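You operate a simulated robot arm through the tools that you are given. There is no shell and no other tool.

The job below is to be done with a simulated two-armed robot. You get a single attempt, and the scene is never put back.

## Task
Swap the ratchet's deep socket for the 30 mm, set it to tighten, then lay it in the grey tray.
Fine: stand the deep socket in the grey tray; flip the ratchet's lever; lay the ratchet in, socket still on. Set down upright: deep socket, ratchet.

Only the result counts: the job must be done as asked and must still hold three seconds after the hand-in. Knocking over, shifting, dropping, spilling or breaking anything else fails it.

## Robot
Two 6-joint arms with two-finger parallel grippers on one trunk that stands fixed in place. Base frame: the origin is at the foot of the trunk, x ahead of it, y to its left, z up. Readings come in m, degrees, newtons and seconds.
The left shoulder is at [0.28, 0.185, 0.98], the right one opposite. With the tool pointing down near the work surface each hand reaches from about 0.54 to 0.92 m from the base axis, measured 20 degrees to its own side. Payload 1.57 kg a hand.
Tool frame (each hand has its own): the origin (TCP) lies between the finger pads and is the grasp point; the fingertips stand 0.03 m ahead of it; z points along the fingers, y is the line along which they close. Largest opening 0.08 m; finger width 0.017, thickness 0.012; the body of the gripper, 0.04 by 0.082 m, starts 0.08 m behind the TCP.
Orientation is that of the tool frame in the base frame, as [roll, pitch, yaw] about the fixed x, y, z axes, in that order (R = Rz(yaw) Ry(pitch) Rx(roll)). With the fingers straight down and closing along the base's y, the tool's x points along the base's -x, its y along +y and its z along -z.

## Interface
- The arms move only by the tool move_arm. It takes "left_deltas", "right_deltas" or both (then of equal length, played together; a hand with none holds still); each is a list of rows, each a list of 3 entries, a list of its own where there are three numbers: the shift along the tool's x, y, z in units of 200 mm (1.0 is 200 mm), then the turn, a rotation vector about the tool's x, y, z in units of 90 degrees (1.0 is 90 degrees), then the closure, from 0 (fully open) to 1 (shut). In form: [[[tx, ty, tz], [rx, ry, rz], gripper], ...]. A call has 1 to 20 rows; each row is the pose to reach, as a shift and turn from the pose commanded when the call began, along the tool's axes at that moment. A call with a number of a shift or a turn outside -1 to 1 is refused whole. Rows are played at 5 a second. More than 0.05 m and 8.6 degrees between two rows, or a gripper value outside its range, and nothing of the call is played. Where a pose cannot be reached the arm comes as near as it can. A force on the tool above 40 N (or 10 N above the force at the start of the call, whichever is more), or a blocked arm, ends the call early, and 0.2 s more pass. The fingers move at their own pace (about 0.153 m/s each) and stop on an object; they squeeze with about 21 N. The grip force told is the motor's: it shows also when the fingers shut on nothing. Time passes only in rows, and 0.2 s behind the last, so rows that repeat a pose let the fingers close. It gives the time, the measured TCP pose, the force on the tool (base axes), the opening and the grip force at its end, in the units of the frame above (readings bear some noise), with the torque about the TCP (base axes, N m) and any sound that the robot's microphone picked up, and new pictures: "views" is both (left out), scene, wrist or none (wrist: the cameras of the hands that moved).
- Cameras (640 x 400 px; columns grow to the right, rows downward): "scene" is now at [0.2369, -0.0296, 1.4237]; the picture's right is [-0.35, -0.94, 0.00], its down [-0.65, 0.24, -0.72] and it looks along [0.67, -0.25, -0.70] (base axes); focal length 368 px, centre (320, 200). "left" rides on the left gripper at [0.072, 0.007, -0.122] in its tool frame; the picture's right is [-0.09, 1.00, 0.00], its down [-0.84, -0.08, -0.54] and it looks along [-0.54, -0.05, 0.84] (tool axes); focal length 238 px, centre (320, 200). "right" rides on the right gripper at [0.072, -0.007, -0.122] in its tool frame; the picture's right is [0.09, 1.00, 0.00], its down [-0.84, 0.08, -0.54] and it looks along [-0.54, 0.05, 0.84] (tool axes); focal length 238 px, centre (320, 200). There is no depth. A picture from a camera that has moved, and an enlarged one, comes with that camera's place and axes in the base frame and with its lens.
- slide_trunk(by): slides the trunk up (or, below 0, down) by that many m; the arms and the scene camera ride with it, the base frame stays. It gives what a move gives, with no picture.
- aim_head(pan, tilt): turns the head with the scene camera to pan (to the left, within 86 degrees either way) and tilt (down, from -29 to 69), counted from straight ahead of the robot. It gives what a move gives, and a new picture of the scene camera.
- close_up(camera, box): a new picture of the part [left, top, right, bottom] of that camera's present view, enlarged. The clock stands still meanwhile.
- hand_in(): hands the job in; it is judged then, once.

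Places have to be worked out from the pictures, the camera data and where the tool is seen. Open the grippers and draw the arms clear of the work before you hand the job in, unless the task says otherwise.

The tools are called by a JSON object that holds its "name" and its "arguments". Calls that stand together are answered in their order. move_arm: Moves the arms, as the interface text tells. Its arguments: {"type":"object","properties":{"left_deltas":{"type":"array","items":{"type":"array"}},"right_deltas":{"type":"array","items":{"type":"array"}},"views":{"type":"string","enum":["both","scene","wrist","none"]}},"required":[]} The other tools are called the same way: slide_trunk (by) moves the trunk up or down; aim_head (pan, tilt) turns the head that bears the scene camera; close_up (camera, box) takes an enlarged picture of a part of a camera's view; hand_in () hands the job in.

At the start:

```text
time_s: 0.0
left_position: [0.5923, 0.1443, 1.0028]
left_orientation: [180.0, 0.0, -179.9]
left_ft_force: [1.0, 0.0, 0.4]
left_moment: [0.0, -0.01, 0.0]
left_finger_gap: 0.0801
left_grasp_force: 0.0
right_position: [0.5476, -0.2992, 1.0615]
right_orientation: [-180.0, 0.0, 179.9]
right_ft_force: [1.2, 0.2, -0.2]
right_moment: [0.01, -0.04, -0.02]
right_finger_gap: 0.08
right_grasp_force: 0.3
trunk travel left (down, up): [-0.675, 0.315]
head pan, tilt (commanded): [-20.3, 44.0]
```

scene: 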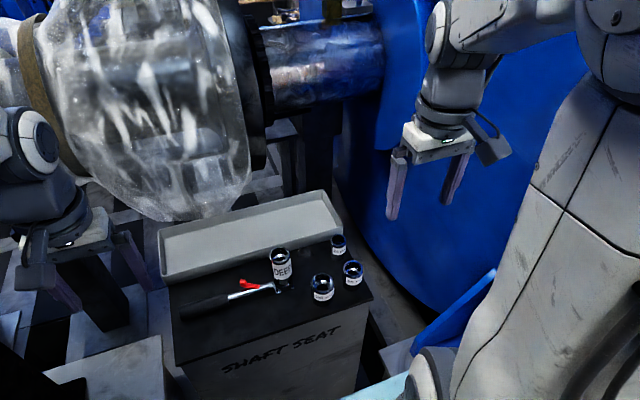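
right: 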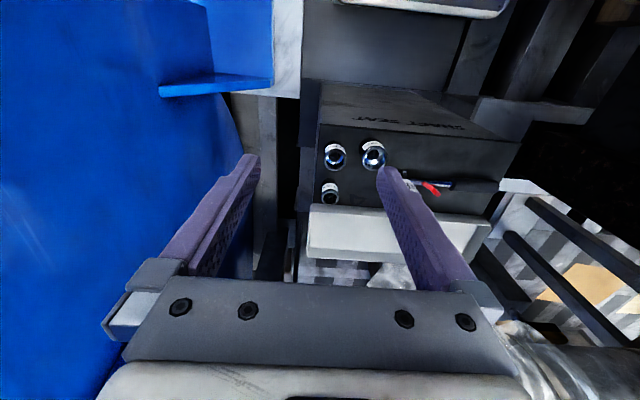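
left: 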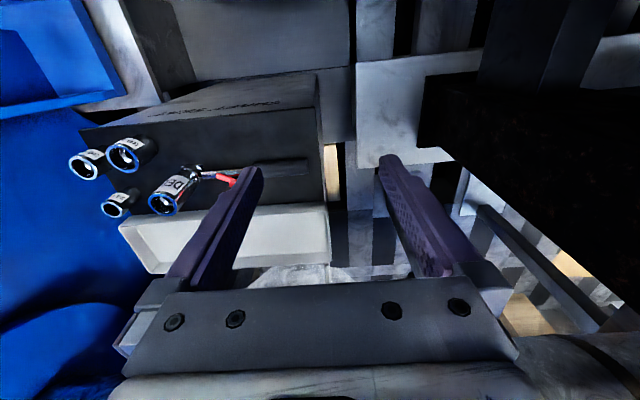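

The ratchet lies on a black box with its deep socket pointing up, with three other sockets nearby and the grey tray behind. I'll take close-ups to read the labels and see the details.

{"name": "close_up", "arguments": {"camera": "scene", "box": [150, 180, 390, 330]}}

{"name": "close_up", "arguments": {"camera": "scene", "box": [220, 225, 380, 325]}}

{"name": "close_up", "arguments": {"camera": "left", "box": [60, 110, 280, 247]}}

{"name": "close_up", "arguments": {"camera": "right", "box": [300, 120, 500, 245]}}

```text
2.67 times, centred on (270, 255) of scene
camera zoom: at [0.2369, -0.0296, 1.4237], right [-0.35, -0.94, 0.0], down [-0.65, 0.24, -0.72], along [0.67, -0.25, -0.7], focal length 983 px, centre (453, 53)
```

zoom: 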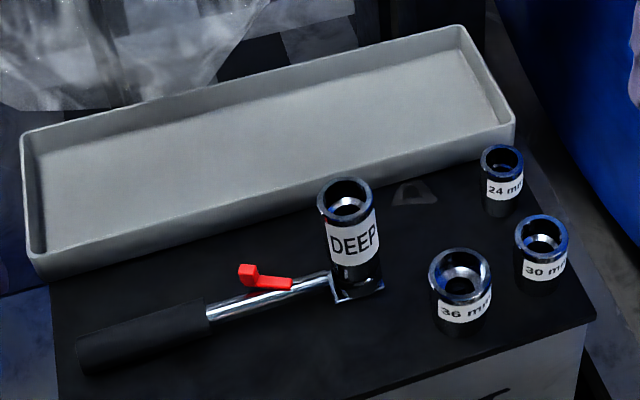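

```text
4.00 times, centred on (300, 275) of scene
camera zoom: at [0.2369, -0.0296, 1.4237], right [-0.35, -0.94, 0.0], down [-0.65, 0.24, -0.72], along [0.67, -0.25, -0.7], focal length 1474 px, centre (400, -100)
```

zoom: 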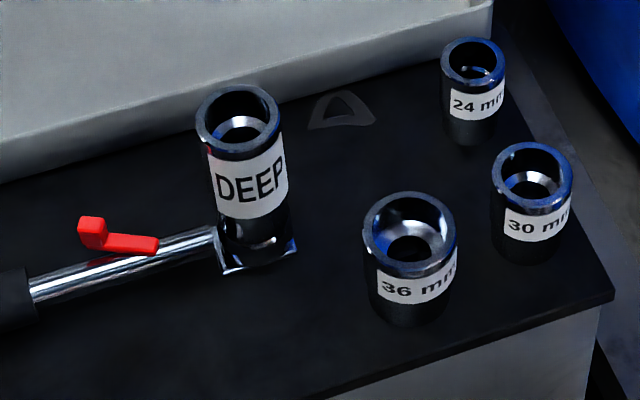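

```text
2.91 times, centred on (170, 178) of left
camera zoom: at [0.5213, 0.1502, 1.1254], right [0.09, 1.0, 0.0], down [0.84, -0.08, 0.54], along [0.54, -0.05, -0.84], focal length 693 px, centre (756, 262)
```

zoom: 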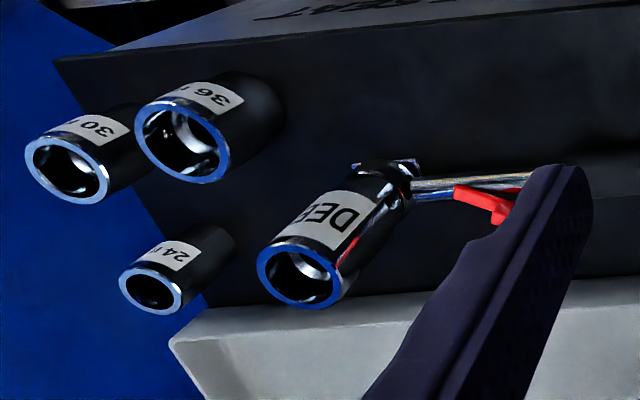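

```text
3.20 times, centred on (400, 182) of right
camera zoom: at [0.4746, -0.3061, 1.1839], right [-0.09, 1.0, 0.0], down [0.84, 0.08, 0.54], along [0.54, 0.05, -0.84], focal length 763 px, centre (64, 256)
```

zoom: 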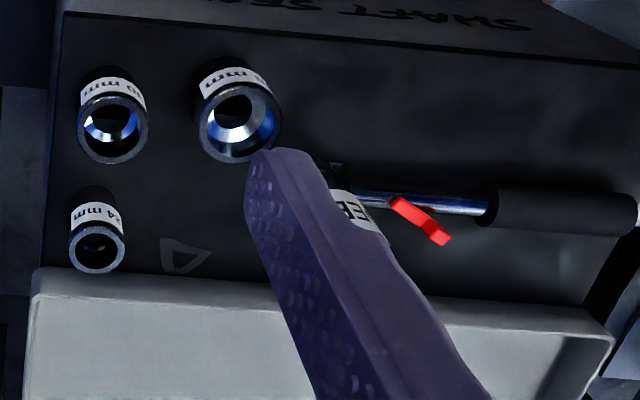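

The 30 mm socket is at about (0.66, -0.26) with its top near z 0.745. The deep socket's top is near (0.71, -0.115, 0.81), on the ratchet head. I'll bring the right wrist camera lower and nearer for accurate views.

{"name": "move_arm", "arguments": {"right_deltas": [[[0, 0.13, 0.16], [0, 0, 0], 0], [[0, 0.26, 0.32], [0, 0, 0], 0], [[0, 0.39, 0.48], [0, 0, 0], 0], [[0, 0.52, 0.64], [0, 0, 0], 0], [[0, 0.65, 0.8], [0, 0, 0], 0], [[0, 0.65, 0.8], [0, 0, 0], 0]], "views": "both"}}

```text
time_s: 1.4
left_position: [0.5912, 0.1434, 1.0025]
left_orientation: [180.0, 0.0, 179.9]
left_ft_force: [0.2, -0.6, -0.8]
left_moment: [-0.02, 0.01, -0.03]
left_finger_gap: 0.0799
left_grasp_force: 0.0
right_position: [0.5462, -0.1674, 0.9013]
right_orientation: [-179.9, 0.0, 180.0]
right_ft_force: [0.5, 0.2, 0.3]
right_moment: [0.0, 0.01, -0.04]
right_finger_gap: 0.0799
right_grasp_force: 0.1
trunk travel left (down, up): [-0.675, 0.315]
head pan, tilt (commanded): [-20.3, 44.0]
camera scene: at [0.237, -0.0295, 1.4237], right [-0.35, -0.94, 0.0], down [-0.65, 0.24, -0.72], along [0.67, -0.25, -0.7], focal length 368 px, centre (320, 200)
camera right: at [0.4746, -0.1752, 1.0239], right [-0.09, 1.0, 0.0], down [0.84, 0.08, 0.54], along [0.54, 0.05, -0.84], focal length 238 px, centre (320, 200)
```

scene: 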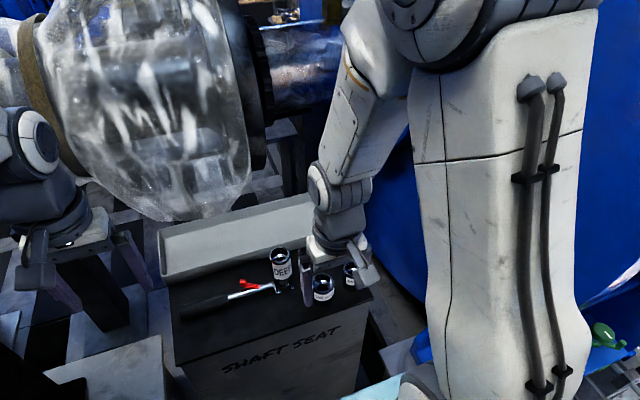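
right: 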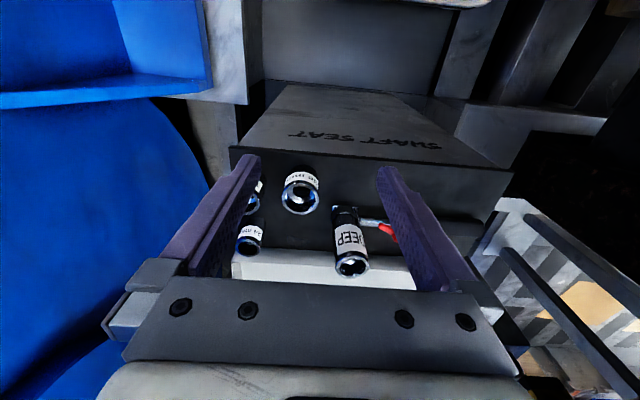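

{"name": "close_up", "arguments": {"camera": "right", "box": [220, 140, 440, 277]}}

{"name": "close_up", "arguments": {"camera": "right", "box": [310, 190, 410, 253]}}

{"name": "close_up", "arguments": {"camera": "scene", "box": [170, 235, 310, 322]}}

{"name": "close_up", "arguments": {"camera": "scene", "box": [220, 260, 300, 310]}}

```text
2.91 times, centred on (330, 208) of right
camera zoom: at [0.4746, -0.1752, 1.0239], right [-0.09, 1.0, 0.0], down [0.84, 0.08, 0.54], along [0.54, 0.05, -0.84], focal length 693 px, centre (291, 175)
```

zoom: 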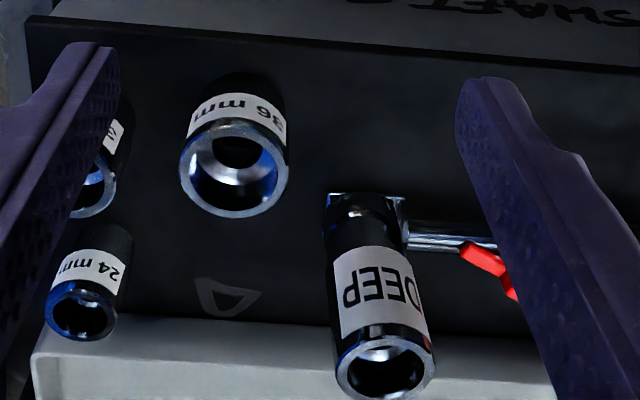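

```text
6.35 times, centred on (360, 222) of right
camera zoom: at [0.4746, -0.1752, 1.0239], right [-0.09, 1.0, 0.0], down [0.84, 0.08, 0.54], along [0.54, 0.05, -0.84], focal length 1513 px, centre (66, 64)
```

zoom: 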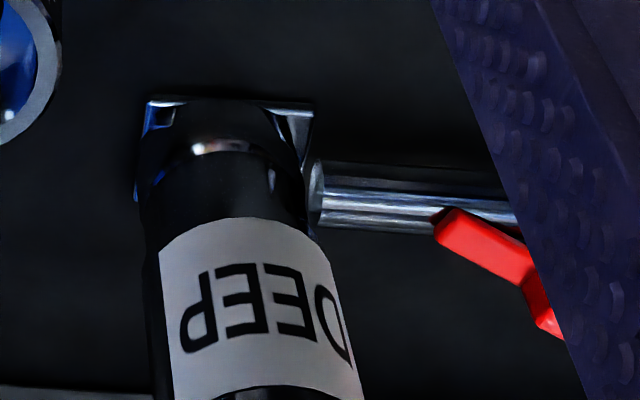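

```text
4.57 times, centred on (240, 278) of scene
camera zoom: at [0.237, -0.0295, 1.4237], right [-0.35, -0.94, 0.0], down [-0.65, 0.24, -0.72], along [0.67, -0.25, -0.7], focal length 1685 px, centre (686, -159)
```

zoom: 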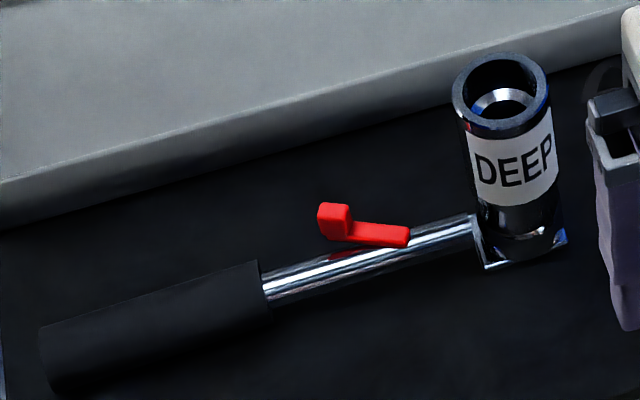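

```text
8.00 times, centred on (260, 285) of scene
camera zoom: at [0.237, -0.0295, 1.4237], right [-0.35, -0.94, 0.0], down [-0.65, 0.24, -0.72], along [0.67, -0.25, -0.7], focal length 2948 px, centre (800, -480)
```

zoom: 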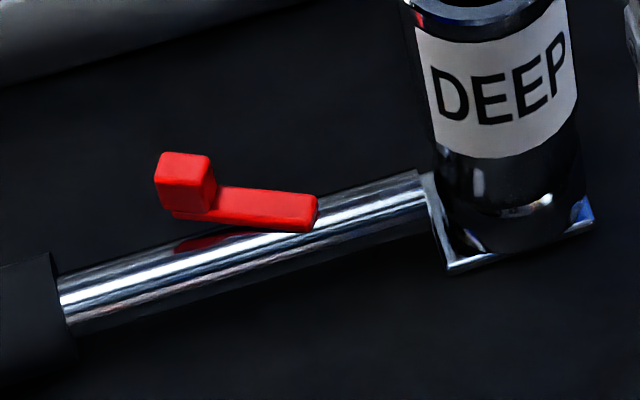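

The geometry works out as follows. The ratchet lies along base y at x≈0.706, with its grip at y 0.01–0.106 and head at y≈-0.114. The box top is at z≈0.697. The tray spans x 0.80–0.96 and y -0.30–0.14. The wrapped shaft behind the tray might obstruct the left arm, so I'll tilt the left hand forward to see how far it reaches.

{"name": "move_arm", "arguments": {"left_deltas": [[[0, 0, 0], [0, -0.09, 0], 0], [[0, 0, 0], [0, -0.18, 0], 0], [[0, 0, 0], [0, -0.27, 0], 0], [[0, 0, 0], [0, -0.36, 0], 0], [[0, 0, 0], [0, -0.45, 0], 0], [[0, 0, 0], [0, -0.45, 0], 0]], "views": "wrist"}}

{"name": "close_up", "arguments": {"camera": "left", "box": [0, 0, 640, 400]}}

```text
time_s: 2.8
left_position: [0.6376, 0.1323, 1.0291]
left_orientation: [-179.9, 40.4, -179.9]
left_ft_force: [-0.1, 0.0, 0.4]
left_moment: [0.01, 0.0, 0.0]
left_finger_gap: 0.0798
left_grasp_force: 0.0
left hand out of reach, approached as far as the arm can: row 4, 5, 6
right_position: [0.547, -0.1684, 0.9022]
right_orientation: [179.9, 0.0, 180.0]
right_ft_force: [0.0, -1.3, 0.4]
right_moment: [0.02, -0.01, -0.04]
right_finger_gap: 0.0799
right_grasp_force: 0.1
trunk travel left (down, up): [-0.675, 0.315]
head pan, tilt (commanded): [-20.3, 44.0]
camera left: at [0.504, 0.1391, 1.0759], right [0.07, 1.0, 0.06], down [0.29, -0.08, 0.96], along [0.96, -0.05, -0.29], focal length 238 px, centre (320, 200)
```

left: 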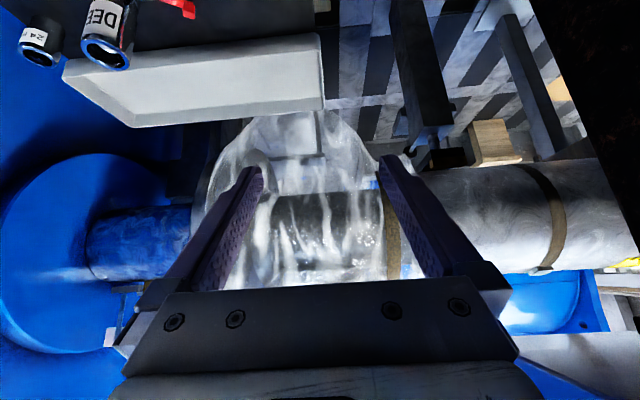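

```text
1.00 times, centred on (320, 200) of left (not enlarged: the box is as wide or as high as the picture)
camera zoom: at [0.504, 0.1391, 1.0759], right [0.07, 1.0, 0.06], down [0.29, -0.08, 0.96], along [0.96, -0.05, -0.29], focal length 238 px, centre (320, 200)
```

zoom: 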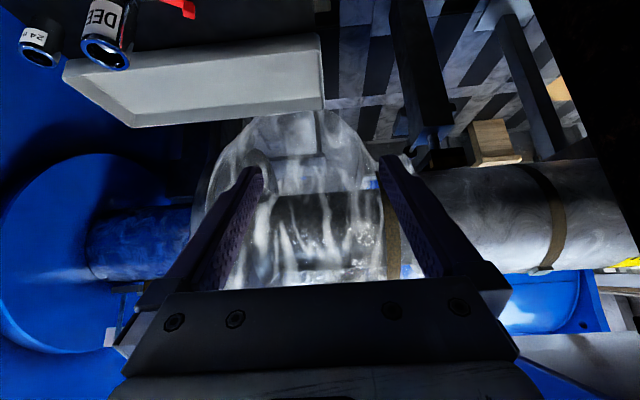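

The bag hangs behind the tray and may bulge towards x≈0.9 at mid height. I'll pan the head to see it fully and triangulate its nearest surface.

{"name": "aim_head", "arguments": {"pan": 5, "tilt": 35}}

{"name": "move_arm", "arguments": {"left_deltas": [[[0, 0, 0], [0, 0.09, 0], 0], [[0, 0, 0], [0, 0.18, 0], 0], [[0, 0, 0], [0, 0.27, 0], 0], [[0, 0, 0], [0, 0.36, 0], 0], [[0, 0, 0], [0, 0.45, 0], 0], [[0, 0, 0], [0, 0.45, 0], 0]], "views": "wrist"}}

```text
time_s: 3.7
left_position: [0.6364, 0.1331, 1.0288]
left_orientation: [-180.0, 40.5, -179.9]
left_ft_force: [-0.1, -0.4, 0.1]
left_moment: [0.03, 0.0, -0.03]
left_finger_gap: 0.0802
left_grasp_force: 0.1
right_position: [0.5464, -0.1683, 0.9028]
right_orientation: [179.9, 0.0, 180.0]
right_ft_force: [0.2, -0.3, -0.2]
right_moment: [-0.05, 0.01, 0.03]
right_finger_gap: 0.0798
right_grasp_force: 0.0
trunk travel left (down, up): [-0.675, 0.315]
head pan, tilt (commanded): [5.0, 35.0]
camera scene: at [0.2476, 0.0065, 1.4371], right [0.09, -1.0, 0.0], down [-0.57, -0.05, -0.82], along [0.82, 0.07, -0.57], focal length 368 px, centre (320, 200)
```

scene: 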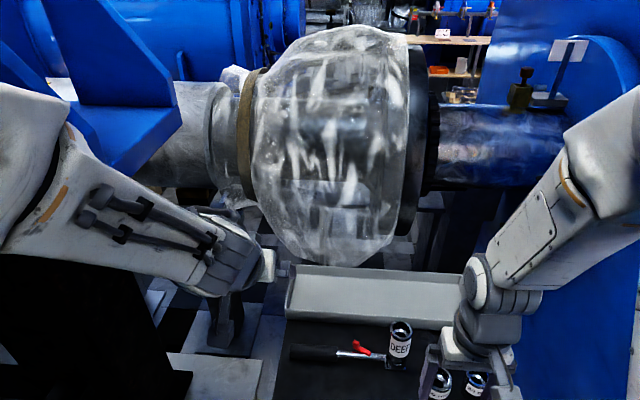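

```text
time_s: 5.1
left_position: [0.6363, 0.133, 1.0287]
left_orientation: [-179.8, -0.2, 179.8]
left_ft_force: [-0.4, -0.1, 0.1]
left_moment: [-0.01, -0.01, -0.03]
left_finger_gap: 0.08
left_grasp_force: 0.0
left hand out of reach, approached as far as the arm can: row 1
right_position: [0.5466, -0.1691, 0.9021]
right_orientation: [-180.0, -0.1, 179.9]
right_ft_force: [0.1, 0.6, -0.3]
right_moment: [-0.02, 0.0, -0.05]
right_finger_gap: 0.0802
right_grasp_force: 0.0
trunk travel left (down, up): [-0.675, 0.315]
head pan, tilt (commanded): [5.0, 35.0]
camera left: at [0.5662, 0.1392, 1.1517], right [0.09, 1.0, 0.0], down [0.84, -0.08, 0.54], along [0.54, -0.05, -0.84], focal length 238 px, centre (320, 200)
```

left: 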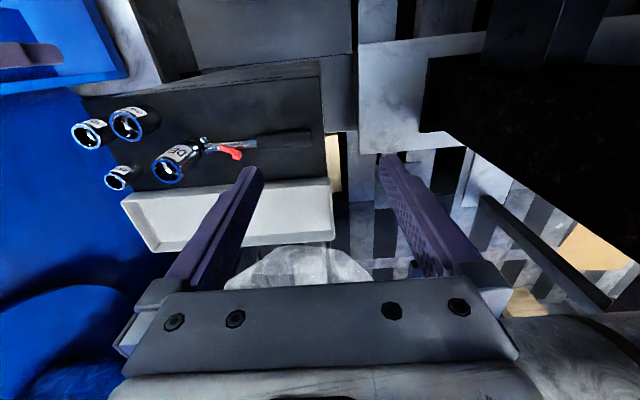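

The bag bulges to roughly x≈0.86 at z≈0.95, so the left hand will need to lean back towards the robot when it lays the ratchet down. I'll first bring the left hand above the grip, turned 90° so its fingers close along x.

{"name": "move_arm", "arguments": {"left_deltas": [[[-0.03, -0.03, 0.07], [0, 0, 0.085], 0], [[-0.06, -0.06, 0.14], [0, 0, 0.17], 0], [[-0.09, -0.09, 0.21], [0, 0, 0.255], 0], [[-0.12, -0.12, 0.28], [0, 0, 0.34], 0], [[-0.15, -0.15, 0.35], [0, 0, 0.425], 0], [[-0.18, -0.18, 0.42], [0, 0, 0.51], 0], [[-0.21, -0.21, 0.49], [0, 0, 0.595], 0], [[-0.24, -0.24, 0.56], [0, 0, 0.68], 0], [[-0.27, -0.27, 0.63], [0, 0, 0.765], 0], [[-0.3, -0.3, 0.7], [0, 0, 0.85], 0], [[-0.33, -0.33, 0.77], [0, 0, 0.93], 0], [[-0.35, -0.35, 0.84], [0, 0, 1.0], 0], [[-0.35, -0.35, 0.84], [0, 0, 1.0], 0]], "views": "both"}}

```text
time_s: 7.9
left_position: [0.7077, 0.0625, 0.8601]
left_orientation: [179.9, 0.0, 89.9]
left_ft_force: [-0.5, 1.5, -0.1]
left_moment: [-0.04, 0.0, -0.01]
left_finger_gap: 0.0801
left_grasp_force: 0.1
right_position: [0.5454, -0.1691, 0.9029]
right_orientation: [-180.0, 0.1, -179.9]
right_ft_force: [0.1, 0.5, 0.5]
right_moment: [0.0, -0.02, 0.03]
right_finger_gap: 0.0802
right_grasp_force: 0.0
trunk travel left (down, up): [-0.675, 0.315]
head pan, tilt (commanded): [5.0, 35.0]
camera scene: at [0.2477, 0.0065, 1.4371], right [0.09, -1.0, 0.0], down [-0.57, -0.05, -0.82], along [0.82, 0.07, -0.57], focal length 368 px, centre (320, 200)
camera left: at [0.715, 0.1342, 0.9833], right [1.0, -0.09, 0.0], down [-0.08, -0.84, 0.54], along [-0.05, -0.54, -0.84], focal length 238 px, centre (320, 200)
```

scene: 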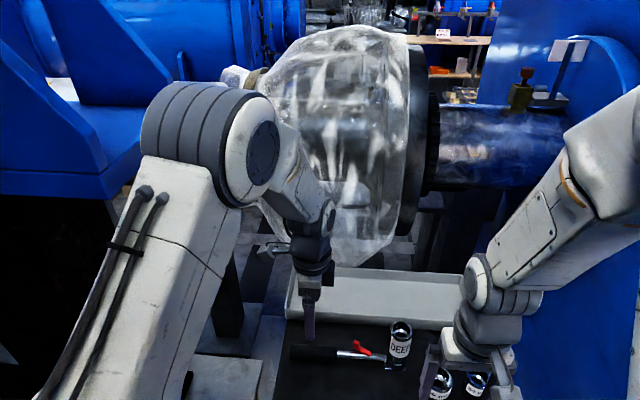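
left: 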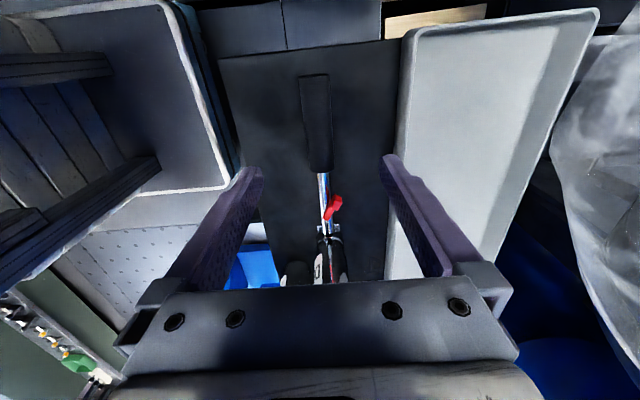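

The left hand is placed well above the grip. To measure the bag's nearest surface I'll slide the trunk up for a baseline, compare views, then come back down.

{"name": "close_up", "arguments": {"camera": "scene", "box": [220, 10, 460, 280]}}

{"name": "slide_trunk", "arguments": {"by": 0.2}}

{"name": "aim_head", "arguments": {"pan": 5, "tilt": 40}}

{"name": "close_up", "arguments": {"camera": "scene", "box": [220, 10, 460, 280]}}

```text
1.48 times, centred on (340, 145) of scene
camera zoom: at [0.2477, 0.0065, 1.4371], right [0.09, -1.0, 0.0], down [-0.57, -0.05, -0.82], along [0.82, 0.07, -0.57], focal length 546 px, centre (290, 282)
```

zoom: 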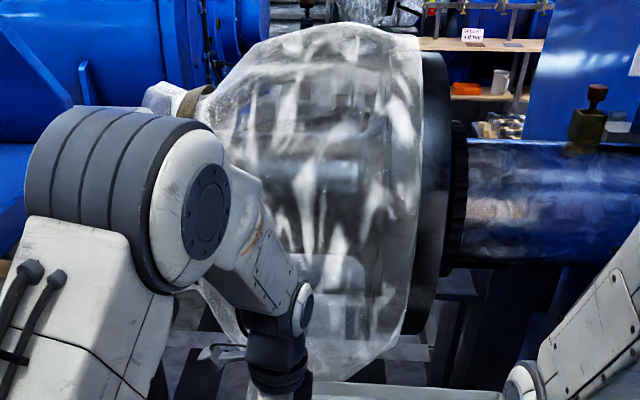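

```text
time_s: 10.1
left_position: [0.7066, 0.0629, 1.0612]
left_orientation: [179.9, 0.0, 90.1]
left_ft_force: [-0.4, 0.6, 0.2]
left_moment: [-0.01, 0.05, -0.02]
left_finger_gap: 0.0799
left_grasp_force: 0.1
right_position: [0.5463, -0.168, 1.1014]
right_orientation: [180.0, 0.0, 180.0]
right_ft_force: [0.3, -0.6, -0.4]
right_moment: [0.03, 0.02, 0.0]
right_finger_gap: 0.08
right_grasp_force: 0.1
trunk travel left (down, up): [-0.875, 0.115]
head pan, tilt (commanded): [5.0, 35.0]
```

```text
time_s: 10.7
left_position: [0.7074, 0.0628, 1.0615]
left_orientation: [-179.9, 0.1, 89.9]
left_ft_force: [0.6, 0.8, 0.0]
left_moment: [0.01, 0.0, -0.01]
left_finger_gap: 0.08
left_grasp_force: 0.0
right_position: [0.547, -0.1698, 1.1025]
right_orientation: [-180.0, 0.0, -179.9]
right_ft_force: [0.1, 0.5, -0.3]
right_moment: [0.03, -0.01, -0.02]
right_finger_gap: 0.08
right_grasp_force: 0.1
trunk travel left (down, up): [-0.875, 0.115]
head pan, tilt (commanded): [5.0, 40.0]
camera scene: at [0.2447, 0.0063, 1.6296], right [0.09, -1.0, 0.0], down [-0.64, -0.06, -0.77], along [0.76, 0.07, -0.64], focal length 368 px, centre (320, 200)
```

scene: 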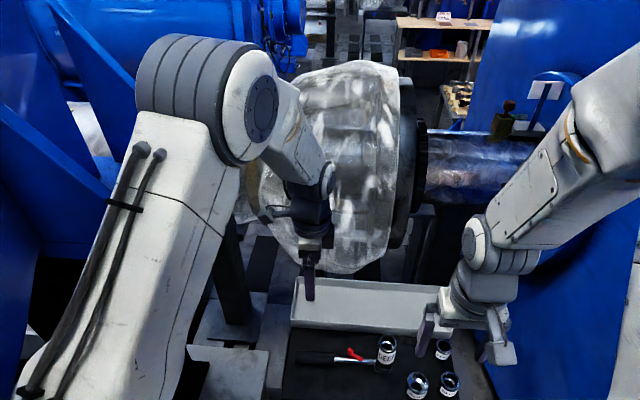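

```text
1.48 times, centred on (340, 145) of scene
camera zoom: at [0.2447, 0.0063, 1.6296], right [0.09, -1.0, 0.0], down [-0.64, -0.06, -0.77], along [0.76, 0.07, -0.64], focal length 546 px, centre (290, 282)
```

zoom: 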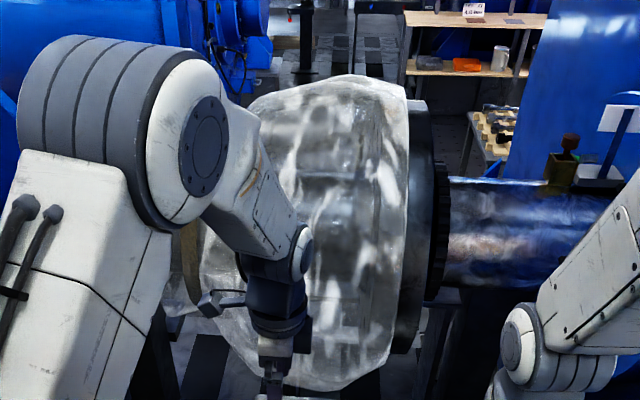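

The combined silhouettes put the bag centre near (1.25, 0.92) with radius 0.34, so its nearest surface is at x≈0.90. A hand leaning back about 17° will clear it. I'll lower the trunk back and aim the head at the work.

{"name": "slide_trunk", "arguments": {"by": -0.2}}

{"name": "aim_head", "arguments": {"pan": -8, "tilt": 52}}

{"name": "close_up", "arguments": {"camera": "left", "box": [230, 60, 410, 280]}}

{"name": "close_up", "arguments": {"camera": "left", "box": [290, 150, 370, 290]}}

{"name": "close_up", "arguments": {"camera": "scene", "box": [200, 150, 440, 300]}}

```text
time_s: 12.9
left_position: [0.7066, 0.062, 0.8613]
left_orientation: [180.0, 0.0, 90.1]
left_ft_force: [-0.8, 0.8, 1.6]
left_moment: [0.0, 0.03, -0.03]
left_finger_gap: 0.0801
left_grasp_force: 0.1
right_position: [0.5474, -0.1692, 0.9026]
right_orientation: [179.9, 0.0, -180.0]
right_ft_force: [0.5, 0.7, 0.5]
right_moment: [0.05, -0.03, 0.0]
right_finger_gap: 0.0801
right_grasp_force: 0.1
trunk travel left (down, up): [-0.675, 0.315]
head pan, tilt (commanded): [5.0, 40.0]
```

```text
time_s: 13.6
left_position: [0.707, 0.062, 0.8622]
left_orientation: [-180.0, 0.0, 90.0]
left_ft_force: [0.0, -0.6, -0.1]
left_moment: [0.01, 0.01, 0.01]
left_finger_gap: 0.0802
left_grasp_force: 0.1
right_position: [0.5476, -0.1692, 0.9013]
right_orientation: [-179.9, 0.0, -180.0]
right_ft_force: [0.8, 0.2, 0.0]
right_moment: [0.02, -0.04, 0.01]
right_finger_gap: 0.0803
right_grasp_force: 0.0
trunk travel left (down, up): [-0.675, 0.315]
head pan, tilt (commanded): [-8.0, 52.0]
camera scene: at [0.2343, -0.0115, 1.4128], right [-0.14, -0.99, 0.0], down [-0.78, 0.11, -0.62], along [0.61, -0.09, -0.79], focal length 368 px, centre (320, 200)
```

scene: 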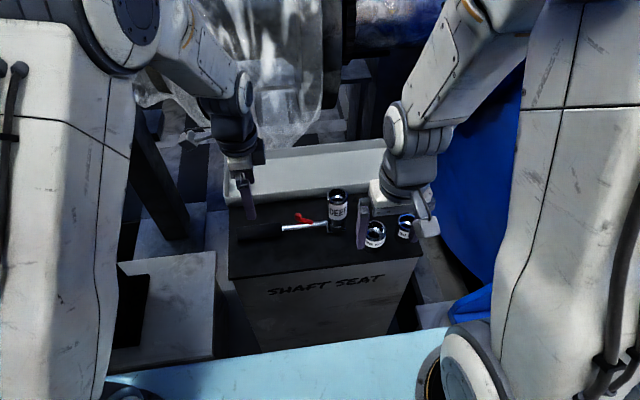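

```text
1.82 times, centred on (320, 170) of left
camera zoom: at [0.7148, 0.1343, 0.9835], right [1.0, -0.09, 0.0], down [-0.08, -0.84, 0.54], along [-0.05, -0.54, -0.84], focal length 433 px, centre (320, 254)
```

zoom: 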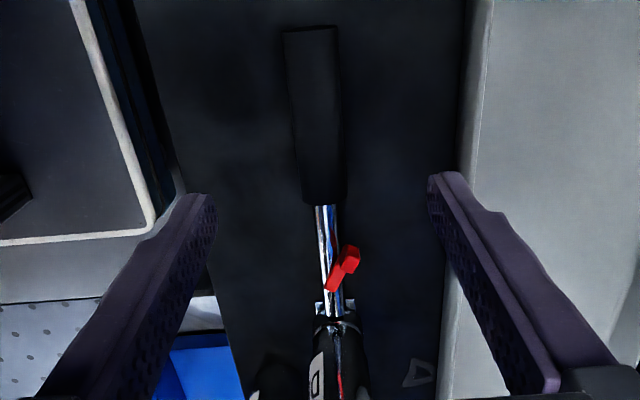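

```text
2.86 times, centred on (330, 220) of left
camera zoom: at [0.7148, 0.1343, 0.9835], right [1.0, -0.09, 0.0], down [-0.08, -0.84, 0.54], along [-0.05, -0.54, -0.84], focal length 681 px, centre (291, 143)
```

zoom: 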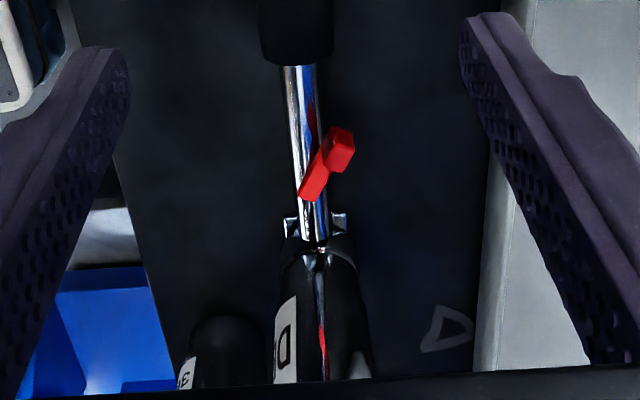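

```text
2.67 times, centred on (320, 225) of scene
camera zoom: at [0.2343, -0.0115, 1.4128], right [-0.14, -0.99, 0.0], down [-0.78, 0.11, -0.62], along [0.61, -0.09, -0.79], focal length 983 px, centre (320, 133)
```

zoom: 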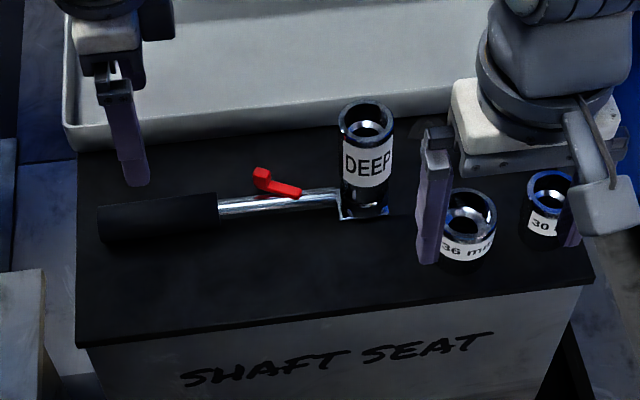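

The handle is about 0.03 m thick and centred on x≈0.707. The bare shaft is free between y≈-0.02 and 0.01. I'll have the left hand grip that shaft near y≈0, moving over and part-way down first with the fingers narrowed.

{"name": "move_arm", "arguments": {"left_deltas": [[[-0.15, 0, 0.0], [0, 0, 0], 0.35], [[-0.305, 0, 0.1], [0, 0, 0], 0.35], [[-0.305, 0, 0.25], [0, 0, 0], 0.35], [[-0.305, 0, 0.4], [0, 0, 0], 0.35], [[-0.305, 0, 0.5], [0, 0, 0], 0.35], [[-0.305, 0, 0.5], [0, 0, 0], 0.35]], "views": "both"}}

{"name": "close_up", "arguments": {"camera": "left", "box": [220, 120, 420, 290]}}

{"name": "close_up", "arguments": {"camera": "scene", "box": [210, 160, 370, 260]}}

```text
time_s: 15.0
left_position: [0.7075, 0.0015, 0.761]
left_orientation: [180.0, -0.1, 89.9]
left_ft_force: [0.9, 0.1, 0.3]
left_moment: [0.01, 0.02, 0.0]
left_finger_gap: 0.0519
left_grasp_force: 0.1
right_position: [0.5461, -0.1685, 0.903]
right_orientation: [179.9, 0.0, -180.0]
right_ft_force: [0.3, -0.6, 0.3]
right_moment: [-0.01, 0.01, -0.01]
right_finger_gap: 0.0798
right_grasp_force: 0.0
trunk travel left (down, up): [-0.675, 0.315]
head pan, tilt (commanded): [-8.0, 52.0]
camera scene: at [0.2344, -0.0116, 1.4127], right [-0.14, -0.99, 0.0], down [-0.78, 0.11, -0.62], along [0.61, -0.09, -0.79], focal length 368 px, centre (320, 200)
camera left: at [0.7151, 0.0733, 0.8838], right [1.0, -0.09, 0.0], down [-0.08, -0.84, 0.54], along [-0.05, -0.54, -0.84], focal length 238 px, centre (320, 200)
```

scene: 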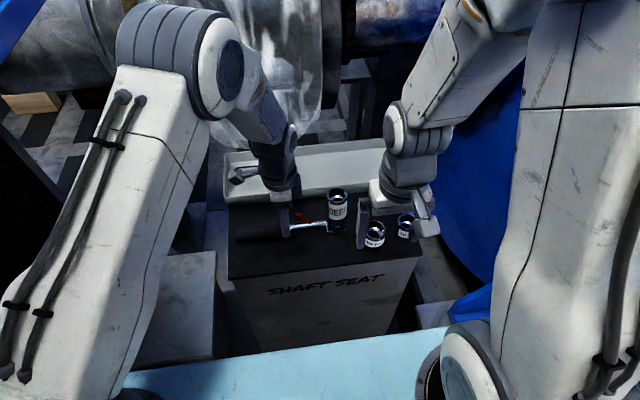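
left: 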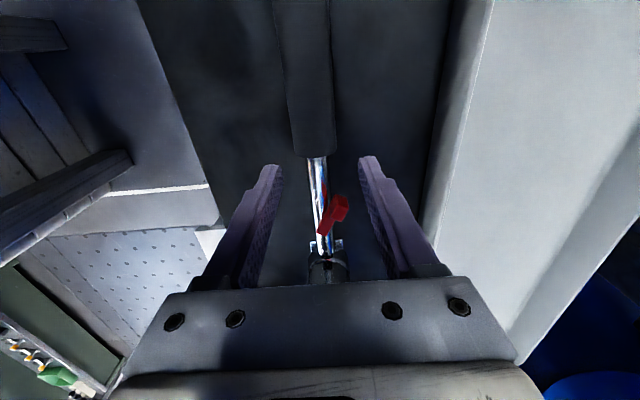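

```text
2.35 times, centred on (320, 205) of left
camera zoom: at [0.7151, 0.0733, 0.8838], right [1.0, -0.09, 0.0], down [-0.08, -0.84, 0.54], along [-0.05, -0.54, -0.84], focal length 561 px, centre (320, 188)
```

zoom: 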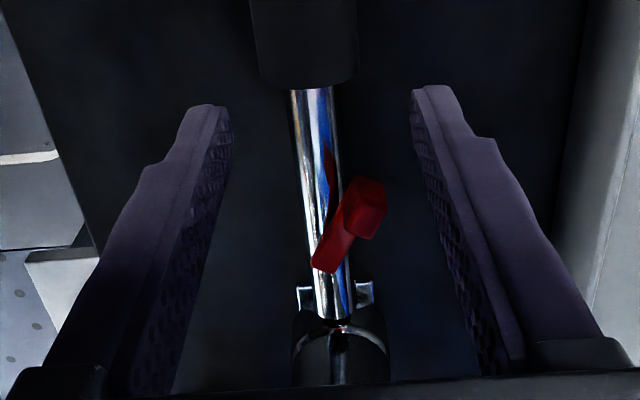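

```text
4.00 times, centred on (290, 210) of scene
camera zoom: at [0.2344, -0.0116, 1.4127], right [-0.14, -0.99, 0.0], down [-0.78, 0.11, -0.62], along [0.61, -0.09, -0.79], focal length 1474 px, centre (440, 160)
```

zoom: 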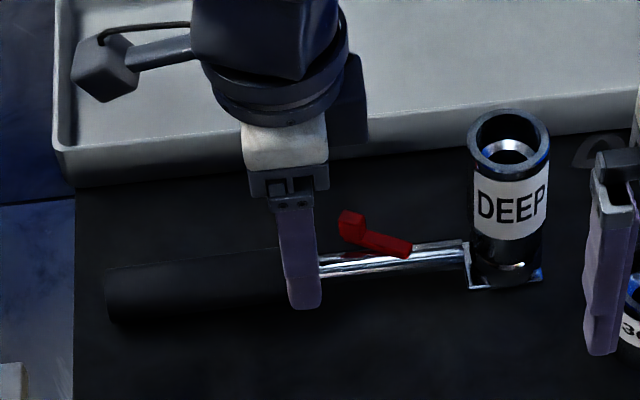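

The fingers straddle the shaft well (shaft x≈0.708, TCP x 0.7075), and the lever tab is clear. I'll descend to z≈0.731 and close.

{"name": "move_arm", "arguments": {"left_deltas": [[[-0.01, 0, 0.05], [0, 0, 0], 0.35], [[-0.012, 0, 0.1], [0, 0, 0], 0.35], [[-0.012, 0, 0.15], [0, 0, 0], 0.35], [[-0.012, 0, 0.15], [0, 0, 0], 0.6], [[-0.012, 0, 0.15], [0, 0, 0], 0.85], [[-0.012, 0, 0.15], [0, 0, 0], 1.0], [[-0.012, 0, 0.15], [0, 0, 0], 1.0]], "views": "both"}}

{"name": "close_up", "arguments": {"camera": "scene", "box": [210, 160, 370, 260]}}

{"name": "close_up", "arguments": {"camera": "left", "box": [220, 120, 420, 290]}}

```text
time_s: 16.6
left_position: [0.7074, -0.0014, 0.7313]
left_orientation: [180.0, 0.0, 89.9]
left_ft_force: [-1.2, -0.7, -0.9]
left_moment: [0.07, 0.04, 0.0]
left_finger_gap: 0.0299
left_grasp_force: 20.9
right_position: [0.5466, -0.1686, 0.902]
right_orientation: [-180.0, 0.0, 179.9]
right_ft_force: [0.1, -0.3, -0.1]
right_moment: [-0.01, -0.02, 0.01]
right_finger_gap: 0.0801
right_grasp_force: 0.0
trunk travel left (down, up): [-0.675, 0.315]
head pan, tilt (commanded): [-8.0, 52.0]
camera scene: at [0.2343, -0.0116, 1.4127], right [-0.14, -0.99, 0.0], down [-0.78, 0.11, -0.62], along [0.61, -0.09, -0.79], focal length 368 px, centre (320, 200)
camera left: at [0.715, 0.0707, 0.8532], right [1.0, -0.09, 0.0], down [-0.08, -0.84, 0.54], along [-0.05, -0.54, -0.84], focal length 238 px, centre (320, 200)
```

scene: 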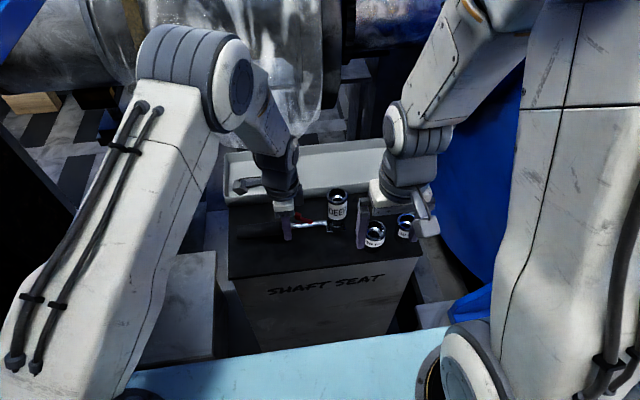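
left: 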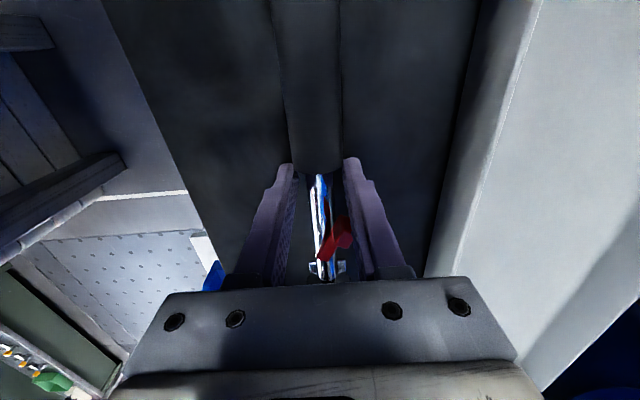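

```text
4.00 times, centred on (290, 210) of scene
camera zoom: at [0.2343, -0.0116, 1.4127], right [-0.14, -0.99, 0.0], down [-0.78, 0.11, -0.62], along [0.61, -0.09, -0.79], focal length 1474 px, centre (440, 160)
```

zoom: 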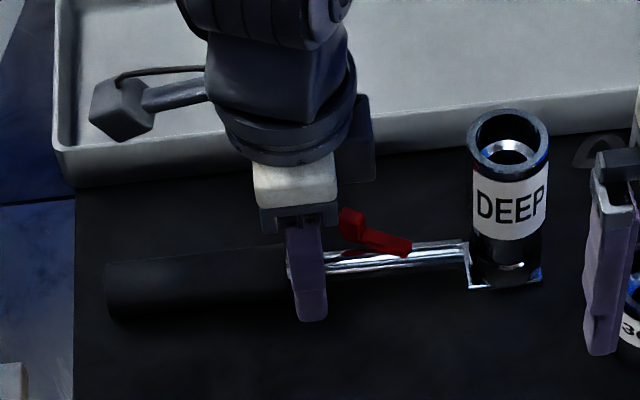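

```text
2.35 times, centred on (320, 205) of left
camera zoom: at [0.715, 0.0707, 0.8532], right [1.0, -0.09, 0.0], down [-0.08, -0.84, 0.54], along [-0.05, -0.54, -0.84], focal length 561 px, centre (320, 188)
```

zoom: 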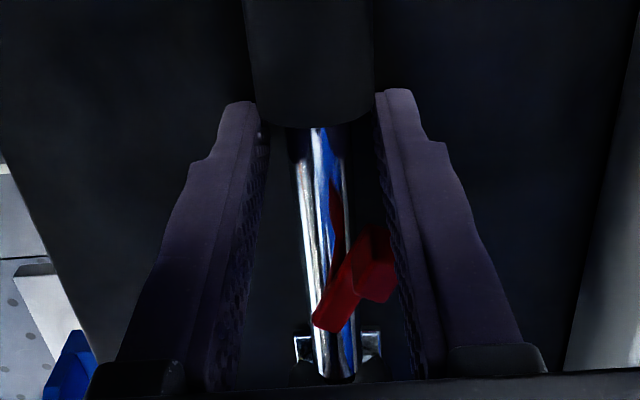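

The gap reads 0.030, so the pads only catch the very edge of the black grip. I'll open slightly, slide 22 mm along the handle to y≈0.021 and close there for a full hold.

{"name": "move_arm", "arguments": {"left_deltas": [[[0, 0, 0], [0, 0, 0], 0.4], [[0, 0, 0], [0, 0, 0], 0.4], [[0.06, 0, 0], [0, 0, 0], 0.4], [[0.115, 0, 0], [0, 0, 0], 0.4], [[0.115, 0, 0], [0, 0, 0], 0.4], [[0.115, 0, 0], [0, 0, 0], 0.8], [[0.115, 0, 0], [0, 0, 0], 1.0], [[0.115, 0, 0], [0, 0, 0], 1.0]], "views": "wrist"}}

{"name": "close_up", "arguments": {"camera": "scene", "box": [210, 160, 370, 260]}}

```text
time_s: 18.4
left_position: [0.7065, 0.0226, 0.7316]
left_orientation: [180.0, 0.1, 90.0]
left_ft_force: [-1.0, 1.5, -0.4]
left_moment: [-0.1, -0.02, -0.24]
left_finger_gap: 0.0306
left_grasp_force: 21.0
right_position: [0.5478, -0.1679, 0.9023]
right_orientation: [-180.0, 0.0, -180.0]
right_ft_force: [0.5, 0.9, 0.6]
right_moment: [0.0, -0.03, -0.02]
right_finger_gap: 0.0802
right_grasp_force: 0.1
trunk travel left (down, up): [-0.675, 0.315]
head pan, tilt (commanded): [-8.0, 52.0]
camera left: at [0.7149, 0.0942, 0.8535], right [1.0, -0.09, 0.0], down [-0.08, -0.84, 0.54], along [-0.05, -0.54, -0.84], focal length 238 px, centre (320, 200)
```

left: 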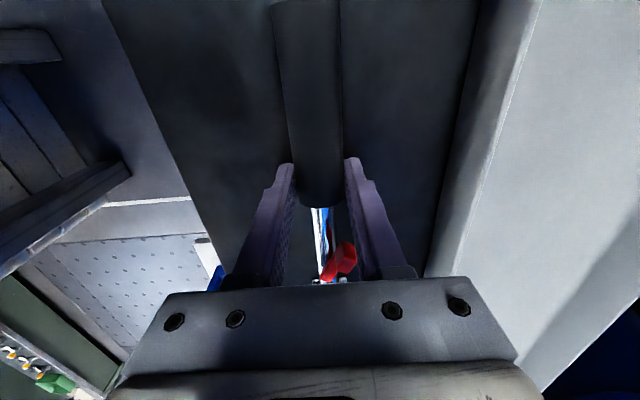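

```text
4.00 times, centred on (290, 210) of scene
camera zoom: at [0.2343, -0.0115, 1.4128], right [-0.14, -0.99, 0.0], down [-0.78, 0.11, -0.62], along [0.61, -0.09, -0.79], focal length 1474 px, centre (440, 160)
```

zoom: 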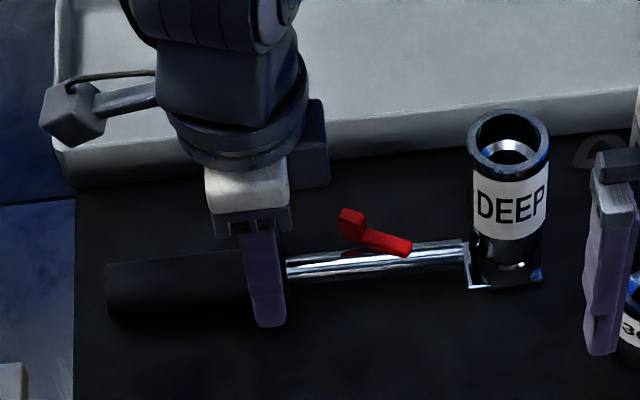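

The handle is now firmly gripped at y≈0.023. The deep socket's axis is at about (0.704, -0.1135). I'll bring the right hand up and over it, turned so its fingers also close along x.

{"name": "move_arm", "arguments": {"right_deltas": [[[-0.05, 0, -0.09], [0, 0, -0.085], 0], [[-0.1, 0, -0.09], [0, 0, -0.17], 0], [[-0.17, 0, -0.09], [0, 0, -0.255], 0], [[-0.24, 0, -0.09], [0, 0, -0.34], 0], [[-0.31, 0, -0.09], [0, 0, -0.425], 0], [[-0.38, 0, -0.09], [0, 0, -0.51], 0], [[-0.45, 0.03, -0.09], [0, 0, -0.595], 0], [[-0.52, 0.08, -0.09], [0, 0, -0.68], 0], [[-0.59, 0.13, -0.09], [0, 0, -0.765], 0], [[-0.66, 0.18, -0.09], [0, 0, -0.85], 0], [[-0.73, 0.23, -0.09], [0, 0, -0.93], 0], [[-0.781, 0.2725, -0.09], [0, 0, -1.0], 0], [[-0.781, 0.2725, -0.09], [0, 0, -1.0], 0]], "views": "both"}}

{"name": "close_up", "arguments": {"camera": "right", "box": [210, 120, 430, 290]}}

{"name": "close_up", "arguments": {"camera": "scene", "box": [220, 130, 460, 280]}}

```text
time_s: 21.2
left_position: [0.7066, 0.022, 0.7309]
left_orientation: [-179.9, 0.1, 90.0]
left_ft_force: [-3.0, 0.9, -0.6]
left_moment: [0.04, 0.07, -0.2]
left_finger_gap: 0.0308
left_grasp_force: 21.0
right_position: [0.7018, -0.114, 0.9197]
right_orientation: [179.9, 0.0, -89.9]
right_ft_force: [-0.5, -0.3, 0.3]
right_moment: [0.02, 0.0, -0.01]
right_finger_gap: 0.0801
right_grasp_force: 0.2
trunk travel left (down, up): [-0.675, 0.315]
head pan, tilt (commanded): [-8.0, 52.0]
camera scene: at [0.2343, -0.0115, 1.4128], right [-0.14, -0.99, 0.0], down [-0.78, 0.11, -0.62], along [0.61, -0.09, -0.79], focal length 368 px, centre (320, 200)
camera right: at [0.7097, -0.1862, 1.042], right [-1.0, -0.09, 0.0], down [-0.08, 0.84, 0.54], along [-0.05, 0.54, -0.84], focal length 238 px, centre (320, 200)
```

scene: 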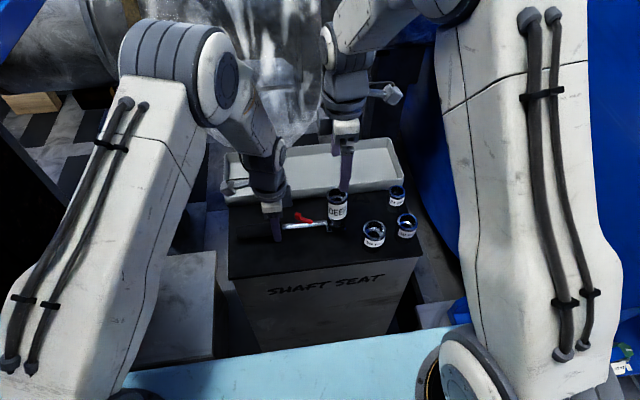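
right: 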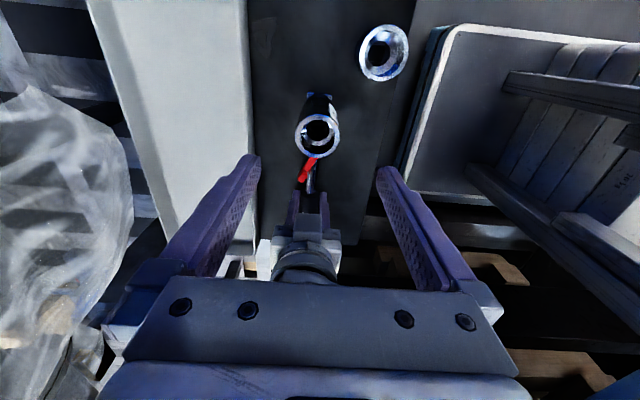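

```text
2.35 times, centred on (320, 205) of right
camera zoom: at [0.7097, -0.1862, 1.042], right [-1.0, -0.09, 0.0], down [-0.08, 0.84, 0.54], along [-0.05, 0.54, -0.84], focal length 561 px, centre (320, 188)
```

zoom: 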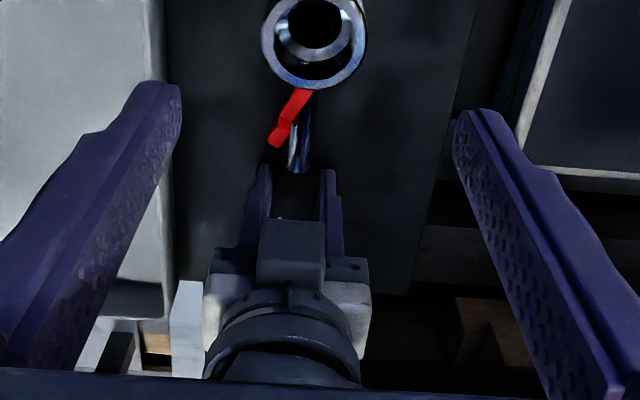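

```text
2.67 times, centred on (340, 205) of scene
camera zoom: at [0.2343, -0.0115, 1.4128], right [-0.14, -0.99, 0.0], down [-0.78, 0.11, -0.62], along [0.61, -0.09, -0.79], focal length 983 px, centre (267, 187)
```

zoom: 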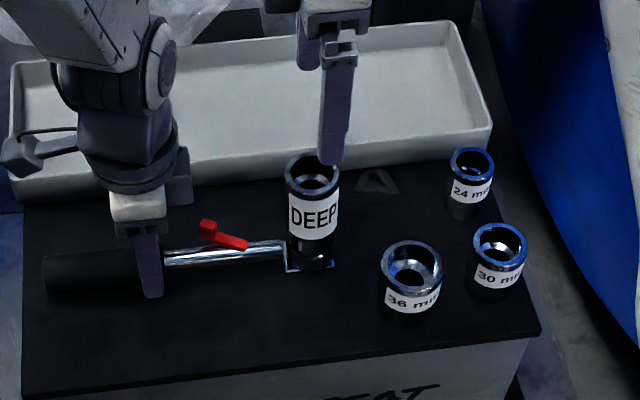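

Both cameras agree the deep socket's axis is at about (0.7045, -0.113), so I'll centre the right hand and descend until the TCP is at z≈0.788, still open.

{"name": "move_arm", "arguments": {"right_deltas": [[[-0.005, -0.0125, 0.15], [0, 0, 0], 0], [[-0.005, -0.0125, 0.3], [0, 0, 0], 0], [[-0.005, -0.0125, 0.45], [0, 0, 0], 0], [[-0.005, -0.0125, 0.56], [0, 0, 0], 0], [[-0.005, -0.0125, 0.65], [0, 0, 0], 0], [[-0.005, -0.0125, 0.65], [0, 0, 0], 0]], "views": "wrist"}}

{"name": "close_up", "arguments": {"camera": "scene", "box": [220, 130, 460, 280]}}

{"name": "close_up", "arguments": {"camera": "right", "box": [240, 120, 400, 290]}}

```text
time_s: 22.6
left_position: [0.7076, 0.0226, 0.732]
left_orientation: [-180.0, 0.0, 90.0]
left_ft_force: [-1.5, 0.4, 0.0]
left_moment: [0.07, 0.04, -0.26]
left_finger_gap: 0.0307
left_grasp_force: 21.2
right_position: [0.7055, -0.1126, 0.7893]
right_orientation: [180.0, 0.0, -90.1]
right_ft_force: [0.5, -0.1, -0.1]
right_moment: [0.0, -0.01, 0.0]
right_finger_gap: 0.0797
right_grasp_force: 0.1
trunk travel left (down, up): [-0.675, 0.315]
head pan, tilt (commanded): [-8.0, 52.0]
camera right: at [0.7117, -0.1852, 0.912], right [-1.0, -0.09, 0.0], down [-0.08, 0.84, 0.54], along [-0.05, 0.54, -0.84], focal length 238 px, centre (320, 200)
```

right: 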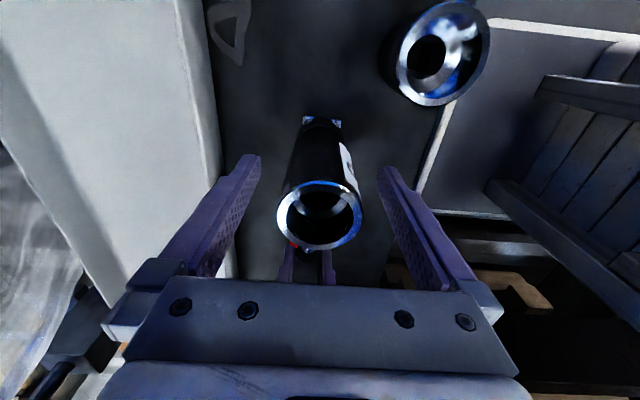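

```text
2.67 times, centred on (340, 205) of scene
camera zoom: at [0.2343, -0.0115, 1.4127], right [-0.14, -0.99, 0.0], down [-0.78, 0.11, -0.62], along [0.61, -0.09, -0.79], focal length 983 px, centre (267, 187)
```

zoom: 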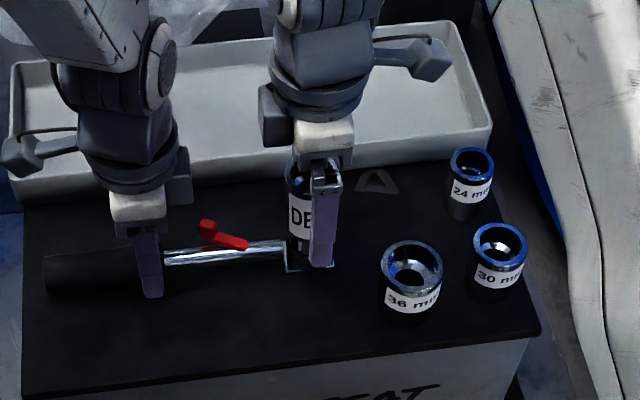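

```text
2.35 times, centred on (320, 205) of right
camera zoom: at [0.7117, -0.1852, 0.912], right [-1.0, -0.09, 0.0], down [-0.08, 0.84, 0.54], along [-0.05, 0.54, -0.84], focal length 561 px, centre (320, 188)
```

zoom: 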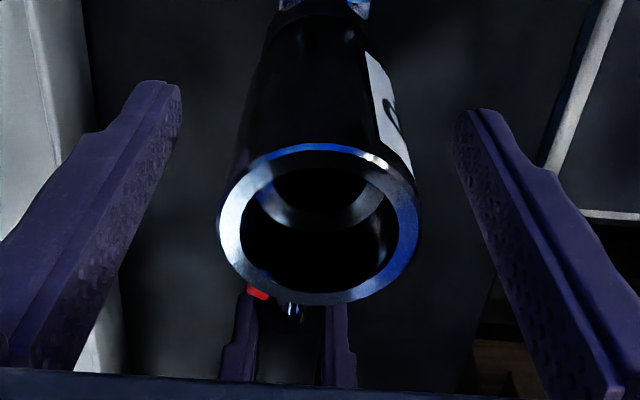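

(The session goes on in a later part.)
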